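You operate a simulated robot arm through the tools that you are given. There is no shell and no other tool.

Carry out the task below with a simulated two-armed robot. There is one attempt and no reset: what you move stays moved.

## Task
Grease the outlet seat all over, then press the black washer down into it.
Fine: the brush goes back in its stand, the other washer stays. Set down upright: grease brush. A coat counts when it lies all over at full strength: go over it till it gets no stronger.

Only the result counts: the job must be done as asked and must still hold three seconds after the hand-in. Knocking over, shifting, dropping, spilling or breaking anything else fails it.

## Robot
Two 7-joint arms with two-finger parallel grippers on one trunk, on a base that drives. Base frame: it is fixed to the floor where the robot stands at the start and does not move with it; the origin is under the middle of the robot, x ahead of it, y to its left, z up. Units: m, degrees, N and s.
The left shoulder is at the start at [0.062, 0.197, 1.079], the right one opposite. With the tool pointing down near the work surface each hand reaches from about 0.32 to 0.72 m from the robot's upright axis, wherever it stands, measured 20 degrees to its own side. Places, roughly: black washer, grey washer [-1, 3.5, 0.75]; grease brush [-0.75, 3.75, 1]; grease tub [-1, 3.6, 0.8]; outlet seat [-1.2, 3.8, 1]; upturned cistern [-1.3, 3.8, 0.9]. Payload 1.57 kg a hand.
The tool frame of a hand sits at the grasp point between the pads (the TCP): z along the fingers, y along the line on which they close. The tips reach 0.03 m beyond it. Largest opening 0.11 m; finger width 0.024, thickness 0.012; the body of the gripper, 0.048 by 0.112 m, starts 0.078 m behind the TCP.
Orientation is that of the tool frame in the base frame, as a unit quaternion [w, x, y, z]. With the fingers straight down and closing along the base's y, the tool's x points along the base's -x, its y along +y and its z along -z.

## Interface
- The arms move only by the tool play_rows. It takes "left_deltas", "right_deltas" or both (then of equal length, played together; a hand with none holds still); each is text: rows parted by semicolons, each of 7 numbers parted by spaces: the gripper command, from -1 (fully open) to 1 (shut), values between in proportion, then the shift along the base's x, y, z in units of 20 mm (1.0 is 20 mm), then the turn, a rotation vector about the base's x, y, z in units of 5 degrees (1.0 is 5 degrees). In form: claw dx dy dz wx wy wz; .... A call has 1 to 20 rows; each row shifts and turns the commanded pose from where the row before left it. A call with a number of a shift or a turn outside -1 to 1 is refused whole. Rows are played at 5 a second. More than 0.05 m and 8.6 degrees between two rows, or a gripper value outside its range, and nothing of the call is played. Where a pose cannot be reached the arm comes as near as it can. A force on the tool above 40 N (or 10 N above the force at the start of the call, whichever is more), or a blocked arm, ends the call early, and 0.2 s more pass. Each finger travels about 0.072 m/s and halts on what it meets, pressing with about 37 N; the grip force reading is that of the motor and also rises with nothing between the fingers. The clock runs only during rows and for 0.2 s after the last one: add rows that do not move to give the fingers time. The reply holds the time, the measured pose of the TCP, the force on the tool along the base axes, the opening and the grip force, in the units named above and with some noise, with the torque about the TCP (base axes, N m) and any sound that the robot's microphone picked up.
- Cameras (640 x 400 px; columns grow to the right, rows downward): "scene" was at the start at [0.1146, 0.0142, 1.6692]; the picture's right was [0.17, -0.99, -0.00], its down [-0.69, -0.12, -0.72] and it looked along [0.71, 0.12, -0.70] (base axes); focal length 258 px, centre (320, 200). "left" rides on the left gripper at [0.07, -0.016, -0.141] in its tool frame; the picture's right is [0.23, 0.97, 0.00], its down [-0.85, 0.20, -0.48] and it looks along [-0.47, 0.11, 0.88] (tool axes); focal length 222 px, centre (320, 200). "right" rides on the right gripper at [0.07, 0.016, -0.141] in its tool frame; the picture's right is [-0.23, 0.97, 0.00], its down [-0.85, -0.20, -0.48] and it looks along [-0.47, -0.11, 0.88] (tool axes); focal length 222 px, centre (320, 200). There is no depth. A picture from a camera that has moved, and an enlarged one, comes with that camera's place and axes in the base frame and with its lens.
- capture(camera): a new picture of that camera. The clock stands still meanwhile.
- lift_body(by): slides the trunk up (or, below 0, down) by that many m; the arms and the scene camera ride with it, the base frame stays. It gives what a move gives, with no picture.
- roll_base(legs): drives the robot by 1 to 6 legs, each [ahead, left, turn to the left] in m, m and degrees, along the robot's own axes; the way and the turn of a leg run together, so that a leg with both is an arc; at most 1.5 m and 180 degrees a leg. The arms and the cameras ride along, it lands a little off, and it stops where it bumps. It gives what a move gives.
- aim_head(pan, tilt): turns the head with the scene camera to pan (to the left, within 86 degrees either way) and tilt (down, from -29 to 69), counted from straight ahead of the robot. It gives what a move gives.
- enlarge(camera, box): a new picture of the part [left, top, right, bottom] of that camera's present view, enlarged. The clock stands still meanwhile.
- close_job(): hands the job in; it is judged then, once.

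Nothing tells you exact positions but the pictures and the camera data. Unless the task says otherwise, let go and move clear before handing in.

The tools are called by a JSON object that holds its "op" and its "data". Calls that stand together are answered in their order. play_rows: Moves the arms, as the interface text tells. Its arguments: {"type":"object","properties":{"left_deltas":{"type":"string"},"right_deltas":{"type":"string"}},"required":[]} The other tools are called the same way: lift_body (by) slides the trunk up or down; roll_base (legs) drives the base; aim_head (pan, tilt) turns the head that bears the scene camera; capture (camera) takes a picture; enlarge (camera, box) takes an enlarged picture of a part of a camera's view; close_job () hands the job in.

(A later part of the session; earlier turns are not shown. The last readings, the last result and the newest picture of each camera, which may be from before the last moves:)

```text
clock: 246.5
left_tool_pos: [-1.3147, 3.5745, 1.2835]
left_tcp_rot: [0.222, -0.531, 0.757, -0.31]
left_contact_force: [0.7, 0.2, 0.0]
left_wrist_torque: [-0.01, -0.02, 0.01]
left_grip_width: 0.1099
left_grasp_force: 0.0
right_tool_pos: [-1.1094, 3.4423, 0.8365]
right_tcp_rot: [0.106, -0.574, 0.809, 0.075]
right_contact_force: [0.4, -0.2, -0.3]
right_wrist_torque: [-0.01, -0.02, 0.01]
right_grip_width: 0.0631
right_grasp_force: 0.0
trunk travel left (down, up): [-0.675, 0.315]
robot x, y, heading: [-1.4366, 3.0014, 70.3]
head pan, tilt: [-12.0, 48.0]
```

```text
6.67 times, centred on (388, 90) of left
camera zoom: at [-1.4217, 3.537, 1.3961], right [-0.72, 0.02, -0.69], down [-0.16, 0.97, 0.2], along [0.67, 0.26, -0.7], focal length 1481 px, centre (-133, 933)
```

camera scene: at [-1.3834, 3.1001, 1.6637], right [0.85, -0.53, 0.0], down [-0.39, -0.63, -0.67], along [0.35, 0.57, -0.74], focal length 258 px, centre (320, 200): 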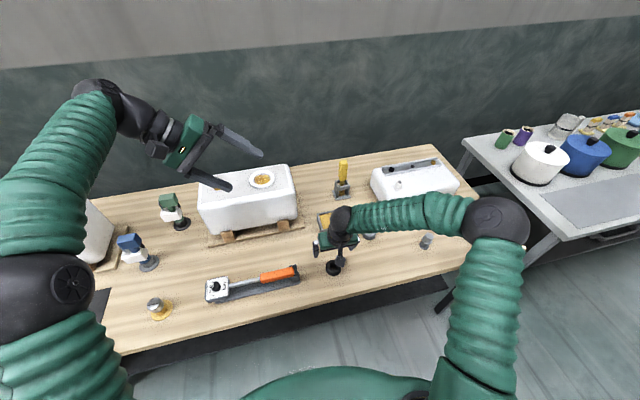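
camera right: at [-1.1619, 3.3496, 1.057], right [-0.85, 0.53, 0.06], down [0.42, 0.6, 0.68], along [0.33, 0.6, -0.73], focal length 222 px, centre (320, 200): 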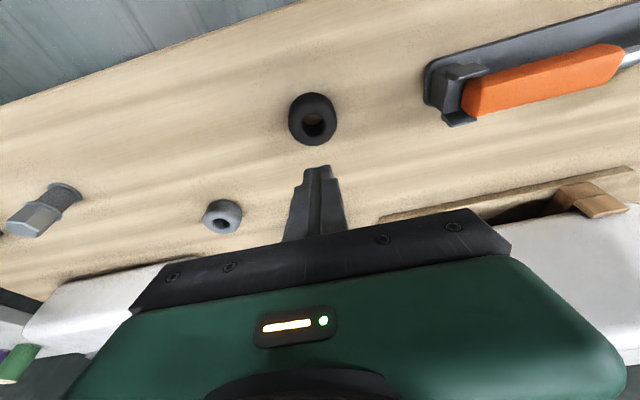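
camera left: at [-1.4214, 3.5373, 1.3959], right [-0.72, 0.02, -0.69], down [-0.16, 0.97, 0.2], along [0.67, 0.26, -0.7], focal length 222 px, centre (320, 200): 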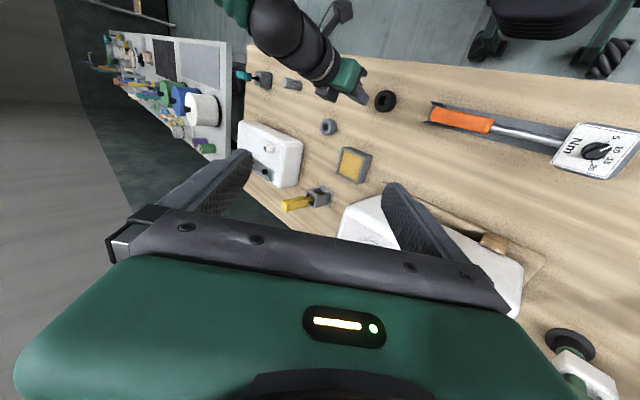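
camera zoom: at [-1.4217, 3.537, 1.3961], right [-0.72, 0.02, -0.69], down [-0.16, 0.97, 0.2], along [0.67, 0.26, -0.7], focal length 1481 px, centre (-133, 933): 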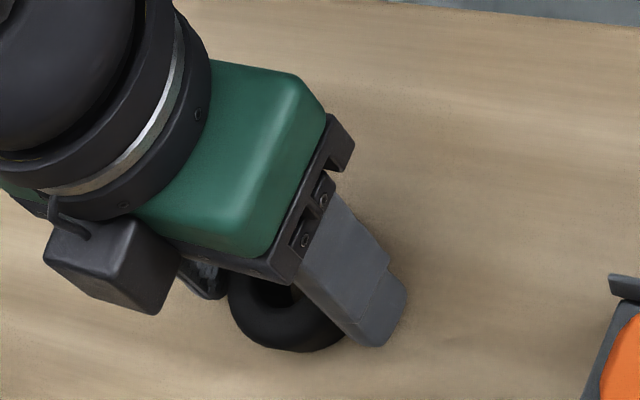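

Alignment looks right from both sides: pads straddle the widest part. Closing.

{"op": "play_rows", "data": {"right_deltas": "-0.1 0.07 -0.02 0 0 0 0;0 0 0 0 0 0 0;0.2 0 0 0 0 0 0;0.6 0 0 0 0 0 0;1 0 0 0 0 0 0;1 0 0 0 0 0 0;1 0 0 0 0 0 0"}}

{"op": "enlarge", "data": {"camera": "right", "box": [220, 100, 420, 240]}}

{"op": "play_rows", "data": {"right_deltas": "1 0 0 0.2 0 0 0;1 0 0 0.4 0 0 0;1 0 0 0.8 0 0 0;1 0 0 0.8 0 0 0;1 0 0 0.8 0 0 0;1 0 0 0 0 0 0"}}

{"op": "enlarge", "data": {"camera": "right", "box": [220, 100, 420, 240]}}

{"op": "enlarge", "data": {"camera": "left", "box": [320, 50, 436, 130]}}

```text
clock: 248.1
left_tool_pos: [-1.3147, 3.5735, 1.2847]
left_tcp_rot: [0.222, -0.53, 0.758, -0.31]
left_contact_force: [0.7, -0.5, 0.7]
left_wrist_torque: [0.01, -0.02, 0.0]
left_grip_width: 0.1101
left_grasp_force: 0.0
right_tool_pos: [-1.1091, 3.4413, 0.837]
right_tcp_rot: [0.106, -0.574, 0.809, 0.074]
right_contact_force: [0.5, 0.0, 1.5]
right_wrist_torque: [0.0, 0.02, 0.02]
right_grip_width: 0.0502
right_grasp_force: 37.1
trunk travel left (down, up): [-0.675, 0.315]
robot x, y, heading: [-1.4364, 3.0031, 70.1]
head pan, tilt: [-12.0, 48.0]
```

```text
2.86 times, centred on (320, 170) of right
camera zoom: at [-1.1592, 3.3485, 0.9536], right [-0.85, 0.53, 0.06], down [0.42, 0.6, 0.68], along [0.33, 0.6, -0.73], focal length 635 px, centre (320, 286)
```

zoom: 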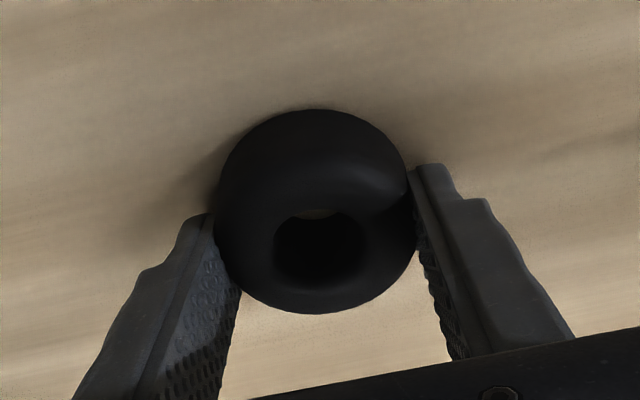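

```text
clock: 249.5
left_tool_pos: [-1.3145, 3.5733, 1.284]
left_tcp_rot: [0.222, -0.53, 0.757, -0.31]
left_contact_force: [-0.1, 0.3, 0.2]
left_wrist_torque: [0.01, -0.03, 0.01]
left_grip_width: 0.1098
left_grasp_force: 0.2
right_tool_pos: [-1.1087, 3.4422, 0.8953]
right_tcp_rot: [0.107, -0.574, 0.809, 0.075]
right_contact_force: [-0.4, 0.6, -0.4]
right_wrist_torque: [0.0, 0.06, 0.03]
right_grip_width: 0.0503
right_grasp_force: 37.4
trunk travel left (down, up): [-0.675, 0.315]
robot x, y, heading: [-1.4403, 2.9985, 70.2]
head pan, tilt: [-12.0, 48.0]
```

```text
2.86 times, centred on (320, 170) of right
camera zoom: at [-1.1593, 3.3494, 1.0133], right [-0.85, 0.53, 0.06], down [0.42, 0.6, 0.68], along [0.33, 0.6, -0.73], focal length 635 px, centre (320, 286)
```

zoom: 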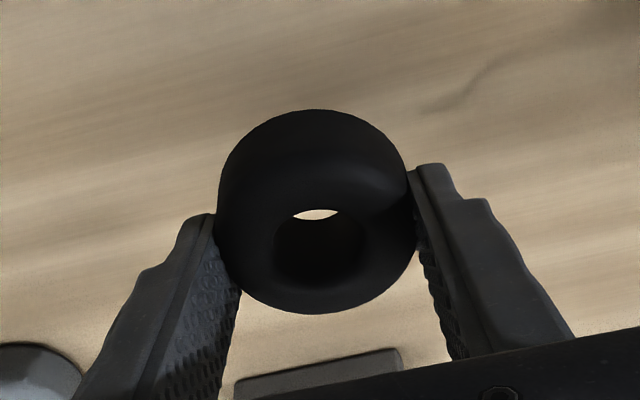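

```text
5.00 times, centred on (378, 90) of left
camera zoom: at [-1.4215, 3.5373, 1.396], right [-0.72, 0.02, -0.69], down [-0.16, 0.97, 0.2], along [0.67, 0.26, -0.7], focal length 1111 px, centre (30, 750)
```

zoom: 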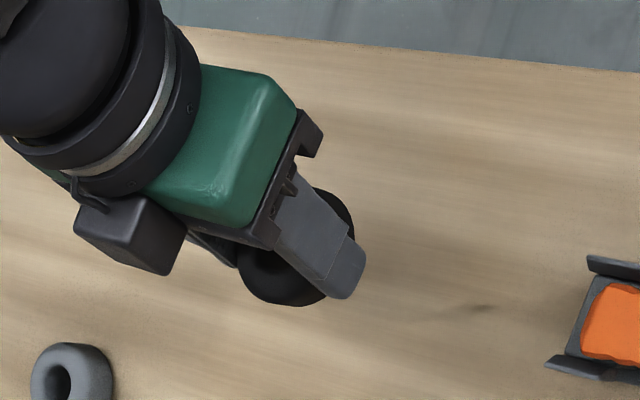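

The washer is held (50 mm across). Raising it clear, then moving the base forward and left so the seat is in front of the right shoulder.

{"op": "play_rows", "data": {"right_deltas": "1 0 0 1 0 0 0;1 0 0 1 0 0 0;1 0 0 1 0 0 0;1 0 0 1 0 0 0;1 0 0 1 0 0 0;1 0 0 1 0 0 0;1 0 0 1 0 0 0;1 0 0 1 0 0 0;1 0 0 1 0 0 0;1 0 0 1 0 0 0;1 0 0 1 0 0 0;1 0 0 1 0 0 0;1 0 0 1 0 0 0;1 0 0 1 0 0 0;1 0 0 1 0 0 0;1 0 0 0 0 0 0"}}

{"op": "capture", "data": {"camera": "scene"}}

{"op": "capture", "data": {"camera": "right"}}

```text
clock: 252.9
left_tool_pos: [-1.3145, 3.5734, 1.284]
left_tcp_rot: [0.222, -0.53, 0.757, -0.31]
left_contact_force: [-0.4, 0.3, -0.2]
left_wrist_torque: [0.01, -0.01, -0.01]
left_grip_width: 0.1099
left_grasp_force: 0.1
right_tool_pos: [-1.1088, 3.4424, 1.1934]
right_tcp_rot: [0.106, -0.575, 0.808, 0.076]
right_contact_force: [0.5, 0.1, -0.7]
right_wrist_torque: [0.05, 0.03, 0.0]
right_grip_width: 0.05
right_grasp_force: 36.6
trunk travel left (down, up): [-0.675, 0.315]
robot x, y, heading: [-1.4409, 3.0069, 70.3]
head pan, tilt: [-12.0, 48.0]
```

```text
taken
camera scene: at [-1.3832, 3.1002, 1.6637], right [0.85, -0.53, 0.0], down [-0.39, -0.63, -0.67], along [0.35, 0.57, -0.74], focal length 258 px, centre (320, 200)
```

scene: 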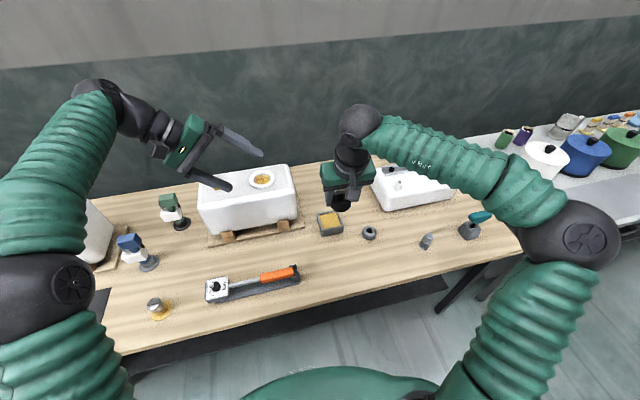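

```text
taken
camera right: at [-1.159, 3.3499, 1.3114], right [-0.85, 0.53, 0.06], down [0.42, 0.6, 0.68], along [0.33, 0.6, -0.73], focal length 222 px, centre (320, 200)
```

right: 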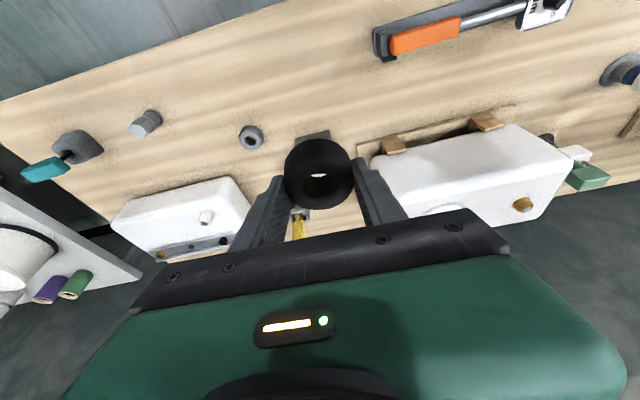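

{"op": "roll_base", "data": {"legs": [[0, 0.22, 0], [0.13, 0, 0]]}}

{"op": "capture", "data": {"camera": "scene"}}

{"op": "capture", "data": {"camera": "right"}}

```text
clock: 255.4
left_tool_pos: [-1.4742, 3.7626, 1.2859]
left_tcp_rot: [0.221, -0.529, 0.758, -0.309]
left_contact_force: [-0.5, -0.3, 0.3]
left_wrist_torque: [0.0, 0.01, 0.02]
left_grip_width: 0.1097
left_grasp_force: 0.0
right_tool_pos: [-1.2704, 3.6319, 1.1944]
right_tcp_rot: [0.106, -0.572, 0.81, 0.076]
right_contact_force: [0.6, 0.2, -1.0]
right_wrist_torque: [0.0, 0.06, 0.06]
right_grip_width: 0.0505
right_grasp_force: 37.0
trunk travel left (down, up): [-0.675, 0.315]
robot x, y, heading: [-1.6023, 3.1934, 69.9]
head pan, tilt: [-12.0, 48.0]
```

```text
taken
camera scene: at [-1.5444, 3.2887, 1.6639], right [0.85, -0.53, 0.0], down [-0.4, -0.63, -0.67], along [0.35, 0.57, -0.74], focal length 258 px, centre (320, 200)
```

scene: 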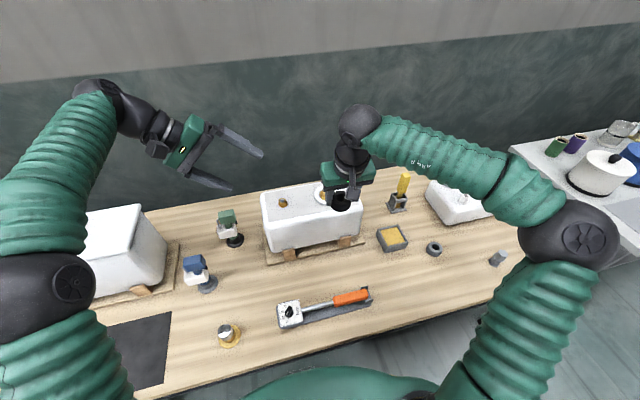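

```text
taken
camera right: at [-1.3196, 3.5394, 1.3115], right [-0.84, 0.53, 0.06], down [0.42, 0.59, 0.68], along [0.33, 0.6, -0.73], focal length 222 px, centre (320, 200)
```

right: 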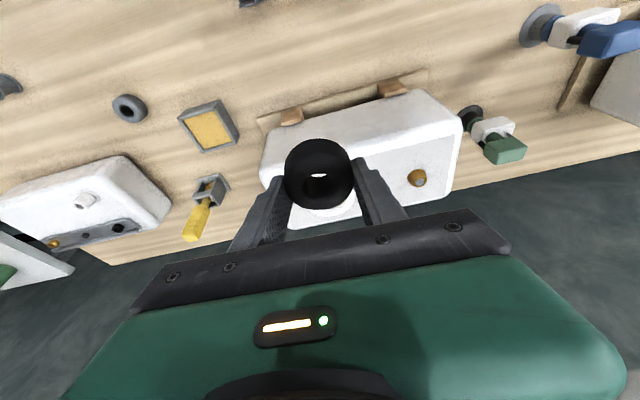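

Moving the washer over the seat, still ~0.13 m above it.

{"op": "play_rows", "data": {"right_deltas": "1 0.43 0.97 0 0 0 0;1 0.43 0.97 0 0 0 0;1 0.43 0.97 0 0 0 0;1 0.43 0.97 0 0 0 0;1 0.43 0.97 0 0 0 0;1 0.43 0.97 0 0 0 0;1 0.43 0.97 0 0 0 0;1 0.43 0.97 0 0 0 0;1 0 0 0 0 0 0"}}

{"op": "capture", "data": {"camera": "left"}}

{"op": "capture", "data": {"camera": "right"}}

{"op": "capture", "data": {"camera": "scene"}}

```text
clock: 257.4
left_tool_pos: [-1.4789, 3.7665, 1.2849]
left_tcp_rot: [0.223, -0.529, 0.758, -0.311]
left_contact_force: [-0.9, 0.3, -0.1]
left_wrist_torque: [0.01, 0.02, -0.04]
left_grip_width: 0.1099
left_grasp_force: 0.1
right_tool_pos: [-1.2032, 3.7907, 1.1946]
right_tcp_rot: [0.108, -0.573, 0.809, 0.075]
right_contact_force: [-0.1, -0.3, -0.1]
right_wrist_torque: [-0.02, 0.01, -0.02]
right_grip_width: 0.05
right_grasp_force: 37.2
trunk travel left (down, up): [-0.675, 0.315]
robot x, y, heading: [-1.5989, 3.1933, 69.9]
head pan, tilt: [-12.0, 48.0]
```

```text
taken
camera left: at [-1.5864, 3.7297, 1.3967], right [-0.72, 0.03, -0.69], down [-0.16, 0.97, 0.2], along [0.67, 0.26, -0.69], focal length 222 px, centre (320, 200)
```

left: 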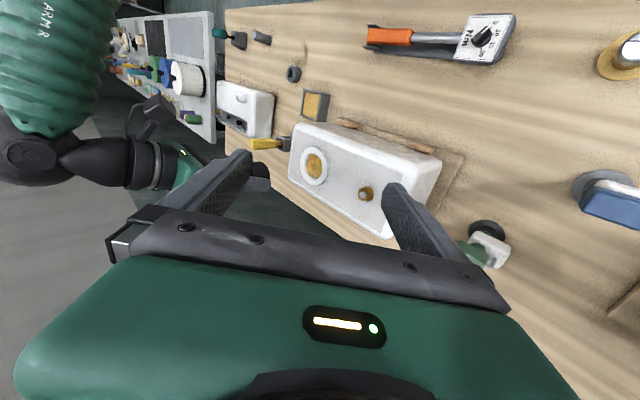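

```text
taken
camera right: at [-1.2547, 3.6978, 1.3128], right [-0.85, 0.53, 0.06], down [0.42, 0.6, 0.68], along [0.33, 0.6, -0.73], focal length 222 px, centre (320, 200)
```

right: 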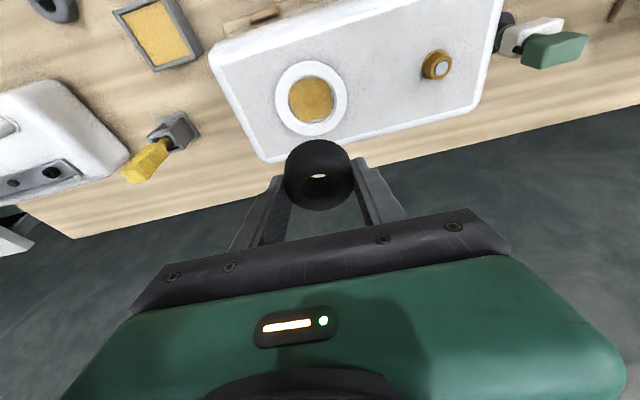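

```text
taken
camera scene: at [-1.5496, 3.2949, 1.6636], right [0.85, -0.53, 0.0], down [-0.39, -0.63, -0.67], along [0.36, 0.56, -0.74], focal length 258 px, centre (320, 200)
```

scene: 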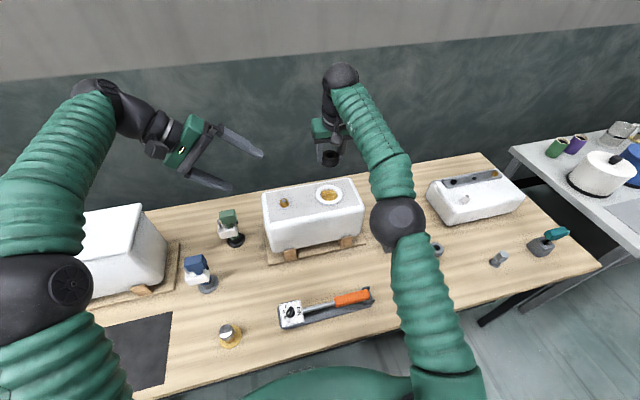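

Excellent — the wrist camera now sees the greased seat from above. Checking the coverage closely before covering it.

{"op": "enlarge", "data": {"camera": "right", "box": [270, 55, 354, 140]}}

{"op": "enlarge", "data": {"camera": "left", "box": [240, 130, 352, 200]}}

```text
4.71 times, centred on (312, 98) of right
camera zoom: at [-1.2547, 3.6978, 1.3128], right [-0.85, 0.53, 0.06], down [0.42, 0.6, 0.68], along [0.33, 0.6, -0.73], focal length 1045 px, centre (358, 682)
```

zoom: 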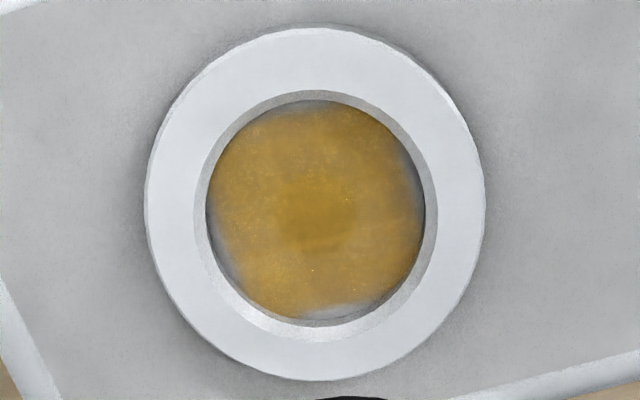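

```text
5.71 times, centred on (296, 165) of left
camera zoom: at [-1.5864, 3.7297, 1.3967], right [-0.72, 0.03, -0.69], down [-0.16, 0.97, 0.2], along [0.67, 0.26, -0.69], focal length 1269 px, centre (457, 400)
```

zoom: 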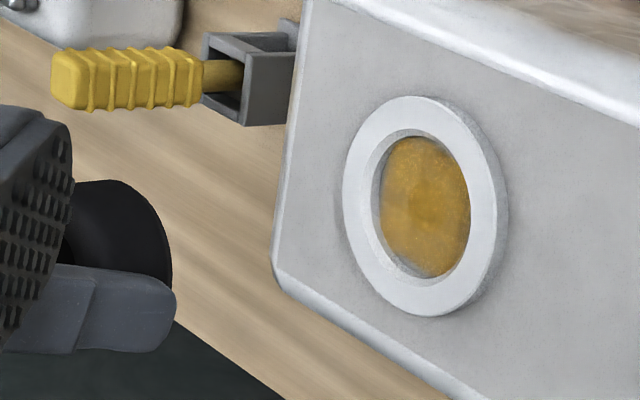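

Seen from above, the coat is uniform and the bare slivers form a clean square cut-off at four sides — the paintable patch is full. Now aligning: shift ~9 mm back, then lower to just above the rim and re-check.

{"op": "play_rows", "data": {"right_deltas": "1 -0.16 -0.41 -0.5 0 0 0;1 0 0 -1 0 0 0;1 0 0 -1 0 0 0;1 0 0 -1 0 0 0;1 0 0 -1 0 0 0;1 0 0 -1 0 0 0;1 0 0 -0.5 0 0 0;1 0 0 0 0 0 0"}}

{"op": "capture", "data": {"camera": "right"}}

{"op": "enlarge", "data": {"camera": "left", "box": [240, 130, 352, 200]}}

{"op": "enlarge", "data": {"camera": "scene", "box": [290, 150, 370, 210]}}

```text
clock: 259.2
left_tool_pos: [-1.477, 3.7648, 1.2842]
left_tcp_rot: [0.221, -0.529, 0.758, -0.31]
left_contact_force: [-0.1, 0.2, -0.3]
left_wrist_torque: [-0.02, -0.03, 0.01]
left_grip_width: 0.1098
left_grasp_force: 0.1
right_tool_pos: [-1.2069, 3.7822, 1.0736]
right_tcp_rot: [0.107, -0.572, 0.81, 0.076]
right_contact_force: [0.6, 0.2, -1.0]
right_wrist_torque: [0.05, 0.0, -0.01]
right_grip_width: 0.0502
right_grasp_force: 36.9
trunk travel left (down, up): [-0.675, 0.315]
robot x, y, heading: [-1.6015, 3.1952, 70.0]
head pan, tilt: [-12.0, 48.0]
```

```text
taken
camera right: at [-1.2571, 3.689, 1.1921], right [-0.84, 0.53, 0.06], down [0.42, 0.59, 0.69], along [0.33, 0.6, -0.73], focal length 222 px, centre (320, 200)
```

right: 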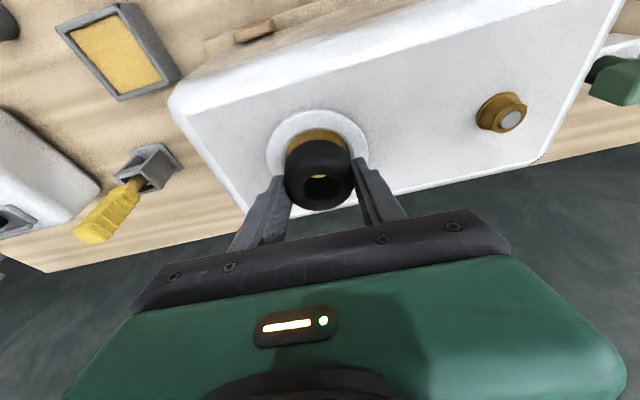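

```text
5.71 times, centred on (296, 165) of left
camera zoom: at [-1.5843, 3.7292, 1.3969], right [-0.72, 0.03, -0.69], down [-0.16, 0.97, 0.2], along [0.67, 0.26, -0.7], focal length 1269 px, centre (457, 400)
```

zoom: 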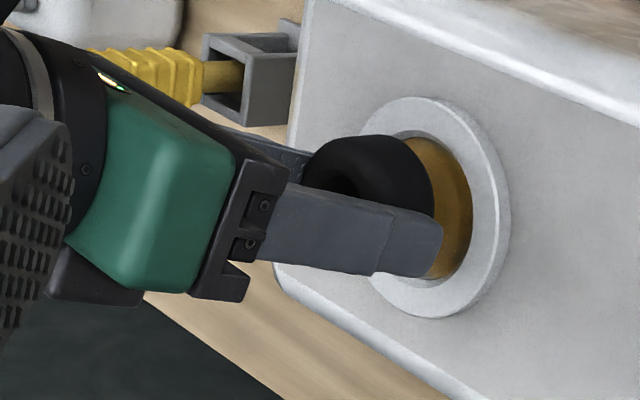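

```text
6.67 times, centred on (330, 180) of scene
camera zoom: at [-1.5474, 3.2941, 1.6636], right [0.85, -0.53, 0.0], down [-0.4, -0.63, -0.67], along [0.35, 0.56, -0.75], focal length 1721 px, centre (253, 333)
```

zoom: 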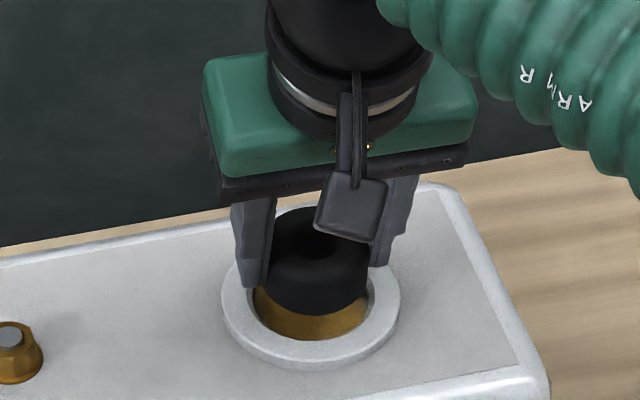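

{"op": "play_rows", "data": {"right_deltas": "1 0.085 0.2 0 0 0 0;1 0 0 -0.4 0 0 0;1 0 0 0 0 0 0"}}

{"op": "enlarge", "data": {"camera": "right", "box": [250, 100, 390, 220]}}

{"op": "enlarge", "data": {"camera": "left", "box": [280, 140, 350, 190]}}

{"op": "enlarge", "data": {"camera": "scene", "box": [310, 175, 350, 205]}}

```text
clock: 260.1
left_tool_pos: [-1.4762, 3.7652, 1.2859]
left_tcp_rot: [0.222, -0.529, 0.757, -0.311]
left_contact_force: [0.8, -0.2, 0.8]
left_wrist_torque: [0.02, 0.0, 0.01]
left_grip_width: 0.1101
left_grasp_force: 0.1
right_tool_pos: [-1.2052, 3.7851, 1.0665]
right_tcp_rot: [0.108, -0.572, 0.81, 0.075]
right_contact_force: [0.6, 0.1, -0.2]
right_wrist_torque: [0.01, -0.03, 0.02]
right_grip_width: 0.0503
right_grasp_force: 37.2
trunk travel left (down, up): [-0.675, 0.315]
robot x, y, heading: [-1.6037, 3.1962, 69.9]
head pan, tilt: [-12.0, 48.0]
```

```text
3.33 times, centred on (320, 160) of right
camera zoom: at [-1.2558, 3.6922, 1.1836], right [-0.84, 0.53, 0.06], down [0.42, 0.59, 0.69], along [0.33, 0.6, -0.73], focal length 740 px, centre (320, 333)
```

zoom: 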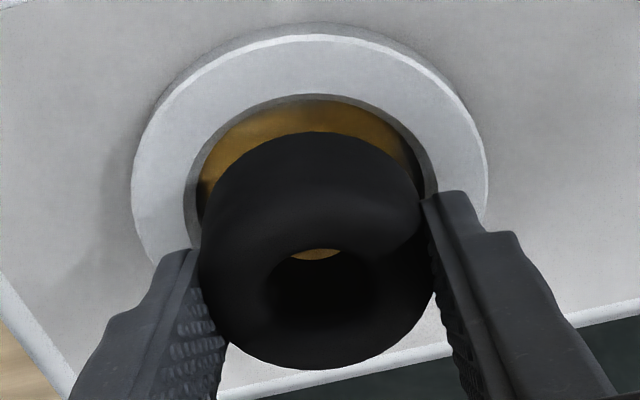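

```text
8.00 times, centred on (315, 165) of left
camera zoom: at [-1.5843, 3.7292, 1.3968], right [-0.72, 0.03, -0.69], down [-0.16, 0.97, 0.2], along [0.67, 0.26, -0.7], focal length 1777 px, centre (360, 480)
```

zoom: 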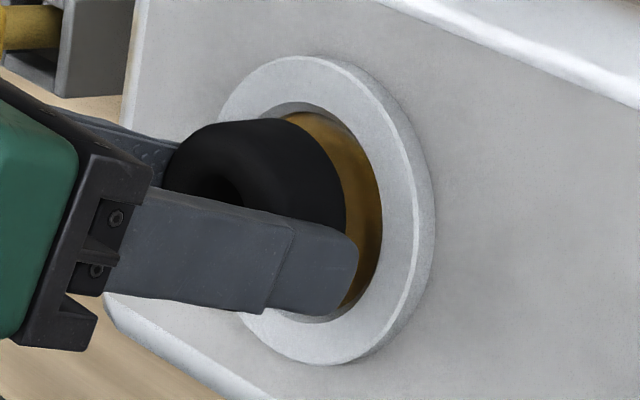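

```text
13.33 times, centred on (330, 190) of scene
camera zoom: at [-1.5474, 3.2941, 1.6636], right [0.85, -0.53, 0.0], down [-0.4, -0.63, -0.67], along [0.35, 0.56, -0.75], focal length 3441 px, centre (187, 333)
```

zoom: 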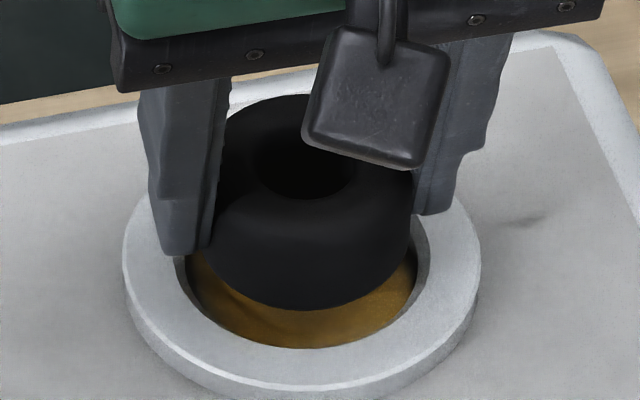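

The three cameras put the washer within ~3 mm of centre (clearance is ~5 mm). Applying the average correction and lowering until the fingers are just above the rim.

{"op": "play_rows", "data": {"right_deltas": "1 0.125 0.125 0 0 0 0;1 0 0 -0.2 0 0 0;1 0 0 -0.2 0 0 0;1 0 0 -0.15 0 0 0;1 0 0 0 0 0 0"}}

{"op": "enlarge", "data": {"camera": "left", "box": [280, 140, 350, 190]}}

{"op": "enlarge", "data": {"camera": "scene", "box": [310, 175, 350, 205]}}

{"op": "enlarge", "data": {"camera": "right", "box": [250, 100, 390, 220]}}

```text
clock: 261.2
left_tool_pos: [-1.4776, 3.7646, 1.2849]
left_tcp_rot: [0.222, -0.528, 0.758, -0.311]
left_contact_force: [0.2, -0.2, -0.3]
left_wrist_torque: [0.02, -0.01, 0.0]
left_grip_width: 0.1101
left_grasp_force: 0.1
right_tool_pos: [-1.2015, 3.7869, 1.0557]
right_tcp_rot: [0.107, -0.572, 0.81, 0.075]
right_contact_force: [0.1, -0.3, 2.5]
right_wrist_torque: [0.0, 0.11, -0.06]
right_grip_width: 0.0502
right_grasp_force: 37.2
trunk travel left (down, up): [-0.675, 0.315]
robot x, y, heading: [-1.6045, 3.1966, 69.8]
head pan, tilt: [-12.0, 48.0]
```

```text
8.00 times, centred on (315, 165) of left
camera zoom: at [-1.5846, 3.729, 1.397], right [-0.72, 0.03, -0.69], down [-0.16, 0.97, 0.2], along [0.67, 0.26, -0.69], focal length 1777 px, centre (360, 480)
```

zoom: 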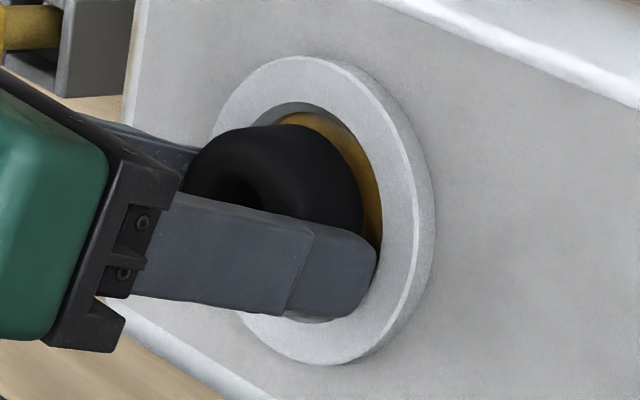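

```text
13.33 times, centred on (330, 190) of scene
camera zoom: at [-1.5478, 3.2937, 1.6637], right [0.85, -0.53, 0.0], down [-0.4, -0.63, -0.67], along [0.35, 0.57, -0.74], focal length 3441 px, centre (187, 333)
```

zoom: 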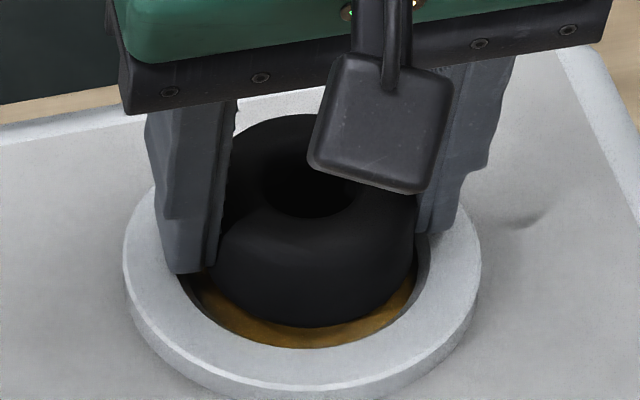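

```text
3.33 times, centred on (320, 160) of right
camera zoom: at [-1.2527, 3.6945, 1.1731], right [-0.84, 0.53, 0.06], down [0.42, 0.59, 0.69], along [0.33, 0.6, -0.73], focal length 740 px, centre (320, 333)
```

zoom: 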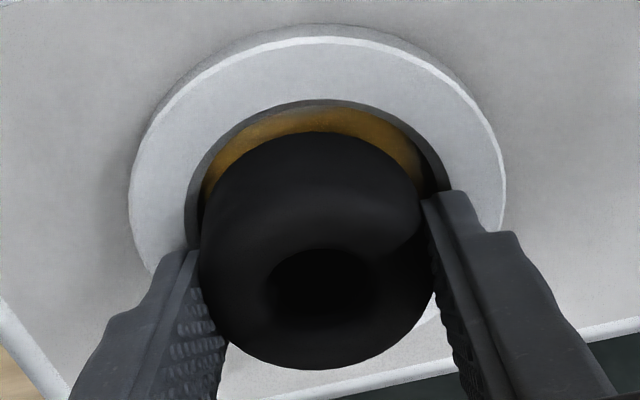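

The washer is inside the recess with my fingertips touching the rim. Releasing it gently.

{"op": "play_rows", "data": {"right_deltas": "1 0 0 0.04 0 0 0;0.2 0 0 0 0 0 0;0.05 0 0 0 0 0 0;0 0 0 0 0 0 0;-0.2 0 0 0 0 0 0;-0.4 0 0 0 0 0 0;-0.4 0 0 0 0 0 0"}}

{"op": "enlarge", "data": {"camera": "right", "box": [250, 100, 390, 220]}}

{"op": "enlarge", "data": {"camera": "left", "box": [280, 140, 350, 190]}}

{"op": "enlarge", "data": {"camera": "scene", "box": [310, 175, 350, 205]}}

```text
clock: 262.9
left_tool_pos: [-1.4774, 3.7654, 1.2851]
left_tcp_rot: [0.222, -0.529, 0.758, -0.311]
left_contact_force: [0.1, 0.5, -0.6]
left_wrist_torque: [-0.01, 0.02, 0.02]
left_grip_width: 0.1102
left_grasp_force: 0.1
right_tool_pos: [-1.2018, 3.7879, 1.0565]
right_tcp_rot: [0.107, -0.572, 0.81, 0.075]
right_contact_force: [0.0, -0.2, -1.0]
right_wrist_torque: [0.01, 0.01, 0.01]
right_grip_width: 0.0769
right_grasp_force: 0.0
trunk travel left (down, up): [-0.675, 0.315]
robot x, y, heading: [-1.6053, 3.1934, 70.1]
head pan, tilt: [-12.0, 48.0]
```

```text
3.33 times, centred on (320, 160) of right
camera zoom: at [-1.2526, 3.6946, 1.1736], right [-0.84, 0.53, 0.06], down [0.42, 0.59, 0.68], along [0.33, 0.6, -0.73], focal length 740 px, centre (320, 333)
```

zoom: 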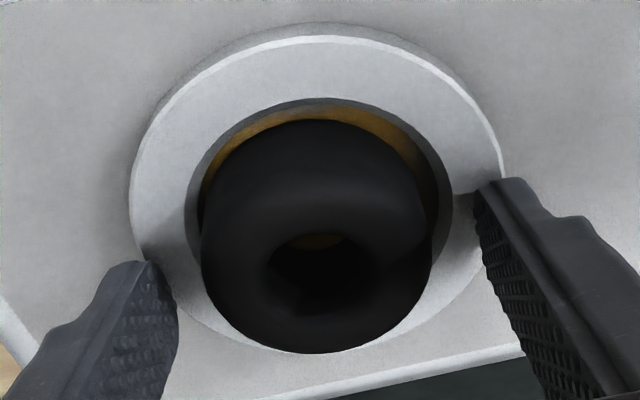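

```text
8.00 times, centred on (315, 165) of left
camera zoom: at [-1.5844, 3.7293, 1.3968], right [-0.72, 0.03, -0.69], down [-0.16, 0.97, 0.2], along [0.67, 0.26, -0.7], focal length 1777 px, centre (360, 480)
```

zoom: 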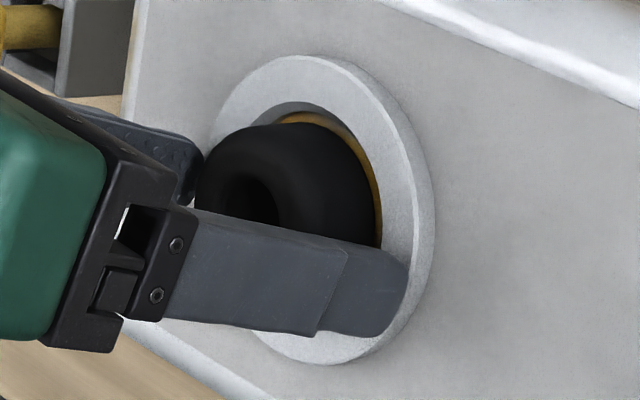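

```text
13.33 times, centred on (330, 190) of scene
camera zoom: at [-1.5475, 3.2942, 1.6636], right [0.85, -0.53, 0.0], down [-0.4, -0.63, -0.67], along [0.35, 0.56, -0.75], focal length 3441 px, centre (187, 333)
```

zoom: 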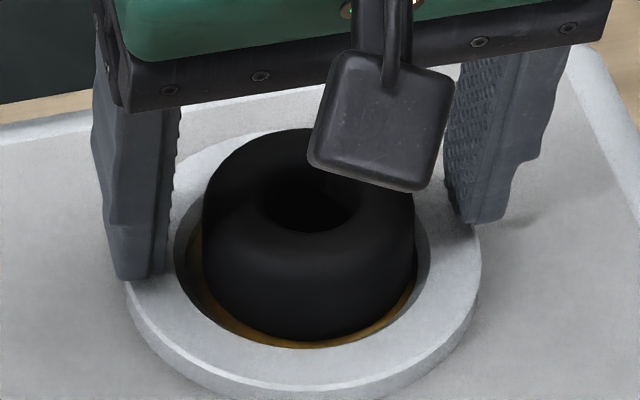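

The washer dropped into the recess and sits flat. Now I'll rise, bring the fingertips to a ~20 mm gap (so they press on the ring on both sides of its hole), centre over it, and press down.

{"op": "play_rows", "data": {"right_deltas": "-0.4 0 0 0.8 0 0 0;-0.4 0 0 1 0 0 0;-0.4 0 0 1 0 0 0;0.2 0.15 0.43 0 0 0 0;0.62 0 0 0 0 0 0;0.62 0 0 0 0 0 0;0.62 0 0 0 0 0 0;0.62 0 0 -0.8 0 0 0;0.62 0 0 0 0 0 0"}}

{"op": "enlarge", "data": {"camera": "right", "box": [250, 100, 390, 220]}}

{"op": "enlarge", "data": {"camera": "left", "box": [270, 130, 350, 190]}}

{"op": "enlarge", "data": {"camera": "scene", "box": [310, 175, 350, 205]}}

```text
clock: 264.9
left_tool_pos: [-1.4769, 3.7653, 1.2857]
left_tcp_rot: [0.221, -0.529, 0.758, -0.311]
left_contact_force: [0.5, 0.8, 0.3]
left_wrist_torque: [0.02, 0.03, -0.03]
left_grip_width: 0.1099
left_grasp_force: 0.1
right_tool_pos: [-1.1988, 3.7943, 1.096]
right_tcp_rot: [0.108, -0.572, 0.81, 0.075]
right_contact_force: [0.4, -1.1, -0.1]
right_wrist_torque: [-0.01, 0.0, -0.01]
right_grip_width: 0.0206
right_grasp_force: 0.1
trunk travel left (down, up): [-0.675, 0.315]
robot x, y, heading: [-1.5995, 3.1914, 70.2]
head pan, tilt: [-12.0, 48.0]
```

```text
3.33 times, centred on (320, 160) of right
camera zoom: at [-1.2498, 3.7029, 1.2129], right [-0.84, 0.53, 0.06], down [0.42, 0.59, 0.69], along [0.33, 0.6, -0.73], focal length 740 px, centre (320, 333)
```

zoom: 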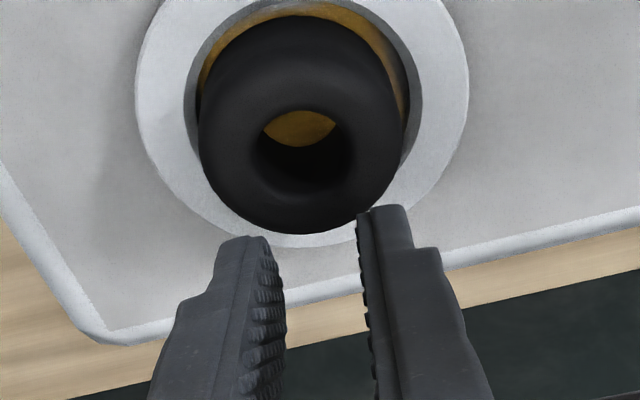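

```text
6.67 times, centred on (310, 160) of left
camera zoom: at [-1.5844, 3.729, 1.3969], right [-0.72, 0.03, -0.69], down [-0.16, 0.97, 0.2], along [0.67, 0.26, -0.7], focal length 1481 px, centre (387, 467)
```

zoom: 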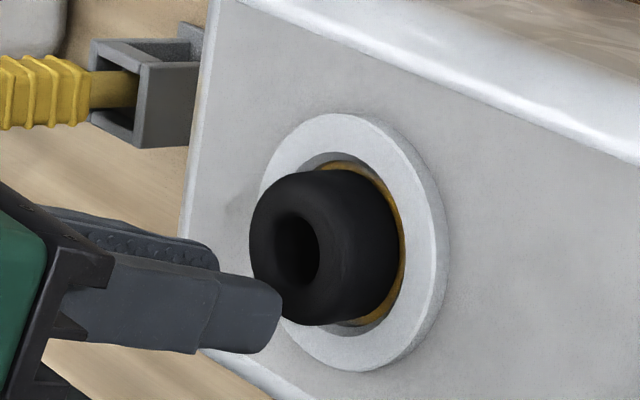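

```text
13.33 times, centred on (330, 190) of scene
camera zoom: at [-1.5474, 3.2939, 1.6636], right [0.85, -0.53, 0.0], down [-0.4, -0.63, -0.67], along [0.35, 0.57, -0.75], focal length 3441 px, centre (187, 333)
```

zoom: 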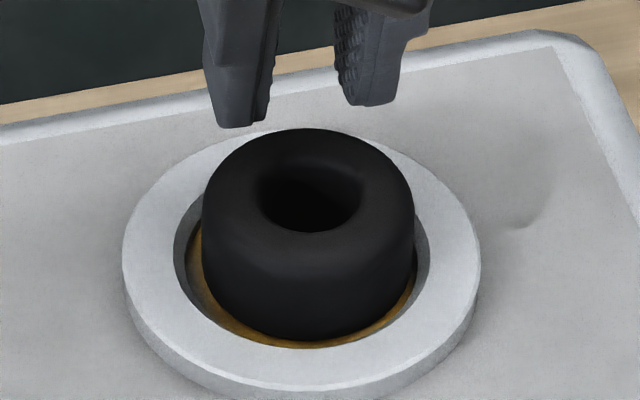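

Washer sits centred within ~2 mm. Lowering the fingertips onto its top.

{"op": "play_rows", "data": {"right_deltas": "0.62 0.05 -0.1 -0.6 0 0 0;0.62 0 0 -0.5 0 0 0;0.62 0 0 -0.1 0 0 0;0.62 0 0 0 0 0 0"}}

{"op": "enlarge", "data": {"camera": "left", "box": [270, 130, 350, 190]}}

{"op": "enlarge", "data": {"camera": "scene", "box": [310, 175, 350, 205]}}

```text
clock: 265.9
left_tool_pos: [-1.4792, 3.7625, 1.2865]
left_tcp_rot: [0.223, -0.529, 0.758, -0.311]
left_contact_force: [-0.6, -0.5, -0.5]
left_wrist_torque: [0.03, 0.01, -0.04]
left_grip_width: 0.1099
left_grasp_force: 0.1
right_tool_pos: [-1.1993, 3.7933, 1.0767]
right_tcp_rot: [0.111, -0.572, 0.809, 0.078]
right_contact_force: [6.8, 9.3, 32.3]
right_wrist_torque: [0.21, -0.14, -0.02]
right_grip_width: 0.0208
right_grasp_force: 0.1
trunk travel left (down, up): [-0.675, 0.315]
robot x, y, heading: [-1.6, 3.1942, 70.0]
head pan, tilt: [-12.0, 48.0]
```

```text
6.67 times, centred on (310, 160) of left
camera zoom: at [-1.5863, 3.7271, 1.3982], right [-0.72, 0.03, -0.69], down [-0.16, 0.97, 0.21], along [0.67, 0.26, -0.69], focal length 1481 px, centre (387, 467)
```

zoom: 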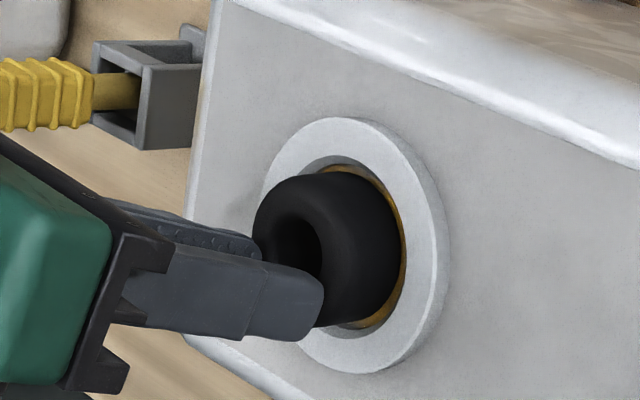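

```text
13.33 times, centred on (330, 190) of scene
camera zoom: at [-1.5503, 3.2901, 1.6645], right [0.85, -0.53, 0.0], down [-0.39, -0.63, -0.67], along [0.36, 0.57, -0.74], focal length 3441 px, centre (187, 333)
```

zoom: 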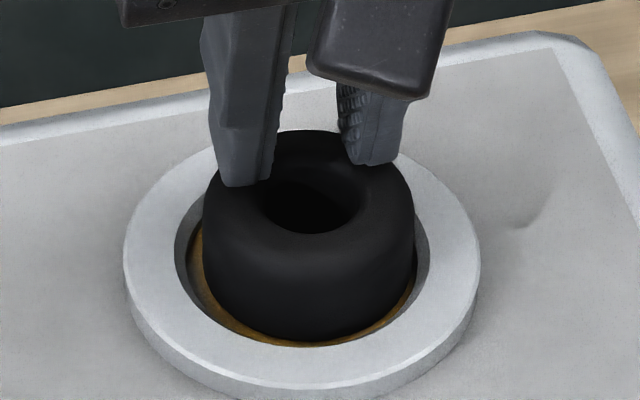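

Contact with 32 N; the washer doesn't sink further, so it is bottomed. I'll lift, shift ~7 mm nearer so the press is centred, and press again, holding a moment.

{"op": "play_rows", "data": {"right_deltas": "0.62 0 0 0.4 0 0 0;0.62 -0.05 -0.32 0 0 0 0;0.62 0.05 0 -0.2 0 0 0;0.62 0 0 -0.12 0 0 0;0.62 0 0 0 0 0 0"}}

{"op": "play_rows", "data": {"right_deltas": "0.62 0 0 -0.1 0 0 0;0.62 0 0 -0.05 0 0 0;0.62 0 0 0 0 0 0"}}

{"op": "enlarge", "data": {"camera": "scene", "box": [310, 175, 350, 205]}}

```text
clock: 267.1
left_tool_pos: [-1.4801, 3.7632, 1.2866]
left_tcp_rot: [0.223, -0.529, 0.758, -0.311]
left_contact_force: [0.4, -0.1, 0.1]
left_wrist_torque: [0.01, 0.04, -0.01]
left_grip_width: 0.1099
left_grasp_force: 0.1
right_tool_pos: [-1.2009, 3.7879, 1.077]
right_tcp_rot: [0.11, -0.572, 0.81, 0.076]
right_contact_force: [2.0, 9.3, 26.2]
right_wrist_torque: [0.23, 0.07, -0.07]
right_grip_width: 0.0214
right_grasp_force: 0.4
trunk travel left (down, up): [-0.675, 0.315]
robot x, y, heading: [-1.5997, 3.194, 69.8]
head pan, tilt: [-12.0, 48.0]
```

```text
clock: 267.5
left_tool_pos: [-1.4797, 3.764, 1.2864]
left_tcp_rot: [0.224, -0.528, 0.758, -0.311]
left_contact_force: [0.9, -0.3, -0.4]
left_wrist_torque: [-0.01, -0.03, -0.01]
left_grip_width: 0.1102
left_grasp_force: 0.1
right_tool_pos: [-1.2001, 3.7878, 1.0776]
right_tcp_rot: [0.111, -0.573, 0.808, 0.079]
right_contact_force: [-4.3, -2.5, 12.4]
right_wrist_torque: [-0.11, 0.13, -0.06]
right_grip_width: 0.0211
right_grasp_force: 0.4
trunk travel left (down, up): [-0.675, 0.315]
robot x, y, heading: [-1.5979, 3.1961, 70.0]
head pan, tilt: [-12.0, 48.0]
stopped in row 2 (right hand): the force on the tool passed its limit at 41 N (the readings are from after the stop); the commanded pose is now the measured one
```

```text
13.33 times, centred on (330, 190) of scene
camera zoom: at [-1.5503, 3.2909, 1.6636], right [0.85, -0.53, 0.0], down [-0.39, -0.63, -0.67], along [0.36, 0.57, -0.74], focal length 3441 px, centre (187, 333)
```

zoom: 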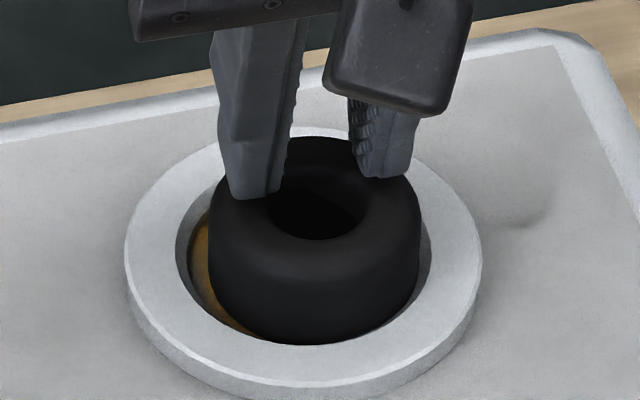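

I pressed with ~41 N, but the press nudged the washer ~3 mm toward the right wall. I'll re-centre it by closing the fingers around it just above the rim, then press again more gently.

{"op": "play_rows", "data": {"right_deltas": "0.62 0 0 0.8 0 0 0;0.3 0 0 1 0 0 0;-0.4 0 0 0 0 0 0;-0.4 0 0 0 0 0 0;-0.4 0 0 0 0 0 0"}}

{"op": "enlarge", "data": {"camera": "scene", "box": [310, 175, 350, 205]}}

{"op": "enlarge", "data": {"camera": "left", "box": [270, 130, 350, 190]}}

{"op": "enlarge", "data": {"camera": "right", "box": [250, 70, 390, 190]}}

```text
clock: 268.7
left_tool_pos: [-1.4781, 3.7639, 1.2875]
left_tcp_rot: [0.223, -0.528, 0.758, -0.31]
left_contact_force: [-0.1, -0.3, -0.3]
left_wrist_torque: [0.03, -0.01, -0.02]
left_grip_width: 0.1097
left_grasp_force: 0.1
right_tool_pos: [-1.1968, 3.7882, 1.1107]
right_tcp_rot: [0.111, -0.572, 0.809, 0.078]
right_contact_force: [0.0, 0.8, 0.4]
right_wrist_torque: [-0.01, 0.03, 0.01]
right_grip_width: 0.0771
right_grasp_force: 0.1
trunk travel left (down, up): [-0.675, 0.315]
robot x, y, heading: [-1.6036, 3.1944, 70.0]
head pan, tilt: [-12.0, 48.0]
```

```text
13.33 times, centred on (330, 190) of scene
camera zoom: at [-1.5475, 3.2935, 1.6637], right [0.85, -0.53, 0.0], down [-0.4, -0.63, -0.67], along [0.35, 0.57, -0.74], focal length 3441 px, centre (187, 333)
```

zoom: 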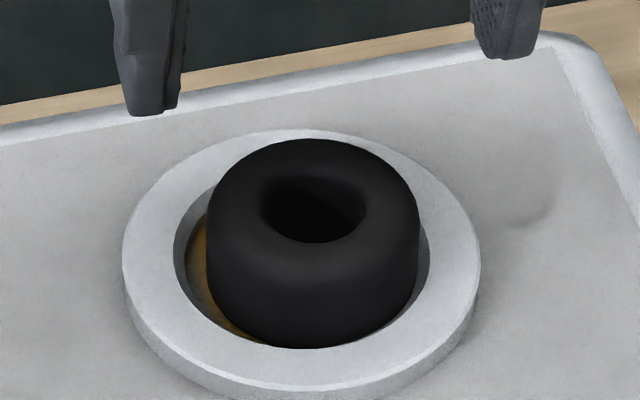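

```text
6.67 times, centred on (310, 160) of left
camera zoom: at [-1.5849, 3.7276, 1.3978], right [-0.72, 0.03, -0.69], down [-0.16, 0.97, 0.21], along [0.67, 0.26, -0.69], focal length 1481 px, centre (387, 467)
```

zoom: 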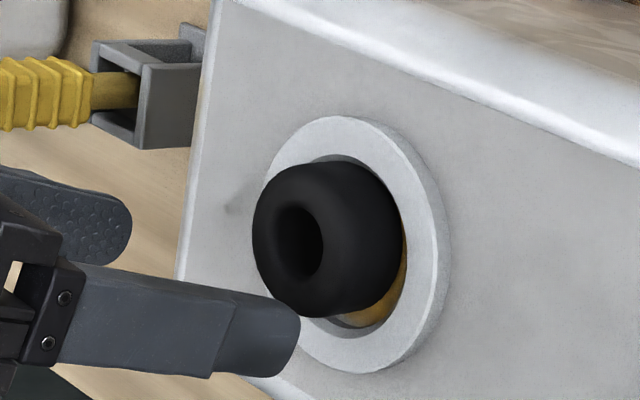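

```text
3.33 times, centred on (320, 130) of right
camera zoom: at [-1.248, 3.6942, 1.2275], right [-0.84, 0.53, 0.06], down [0.42, 0.59, 0.69], along [0.33, 0.61, -0.72], focal length 740 px, centre (320, 433)
```

zoom: 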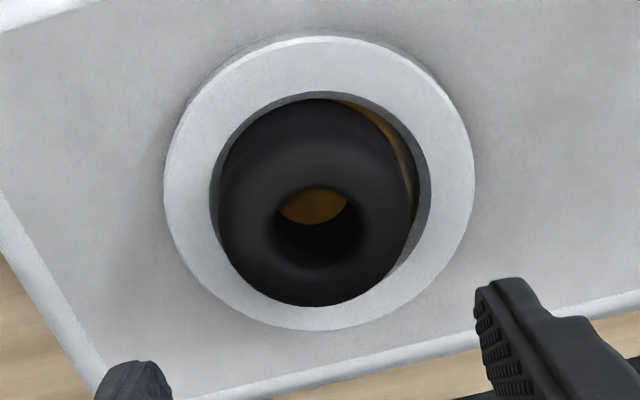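

{"op": "play_rows", "data": {"right_deltas": "-0.4 -0.285 -0.13 0 0 0 0;-0.4 0 0 -1 0 0 0;-0.4 0 0 -1 0 0 0;-0.4 0 0 -0.62 0 0 0;-0.4 0 0 0 0 0 0"}}

{"op": "enlarge", "data": {"camera": "scene", "box": [310, 175, 350, 205]}}

{"op": "enlarge", "data": {"camera": "right", "box": [250, 100, 390, 220]}}

```text
clock: 269.9
left_tool_pos: [-1.477, 3.7643, 1.2857]
left_tcp_rot: [0.221, -0.529, 0.758, -0.311]
left_contact_force: [-0.1, -0.7, -0.6]
left_wrist_torque: [0.0, -0.02, 0.02]
left_grip_width: 0.1099
left_grasp_force: 0.1
right_tool_pos: [-1.2036, 3.784, 1.0572]
right_tcp_rot: [0.111, -0.572, 0.809, 0.078]
right_contact_force: [1.0, 0.3, 0.0]
right_wrist_torque: [0.02, 0.0, 0.01]
right_grip_width: 0.0769
right_grasp_force: 0.1
trunk travel left (down, up): [-0.675, 0.315]
robot x, y, heading: [-1.605, 3.196, 69.9]
head pan, tilt: [-12.0, 48.0]
```

```text
13.33 times, centred on (330, 190) of scene
camera zoom: at [-1.5474, 3.294, 1.6636], right [0.85, -0.53, 0.0], down [-0.4, -0.63, -0.67], along [0.35, 0.57, -0.75], focal length 3441 px, centre (187, 333)
```

zoom: 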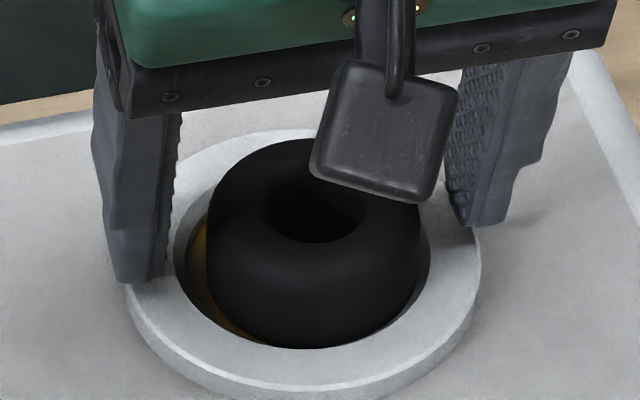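

```text
3.33 times, centred on (320, 160) of right
camera zoom: at [-1.2542, 3.6914, 1.1743], right [-0.84, 0.53, 0.06], down [0.42, 0.59, 0.69], along [0.33, 0.61, -0.72], focal length 740 px, centre (320, 333)
```

zoom: 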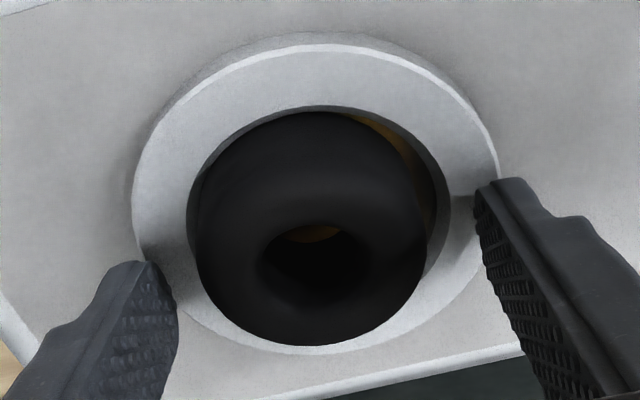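

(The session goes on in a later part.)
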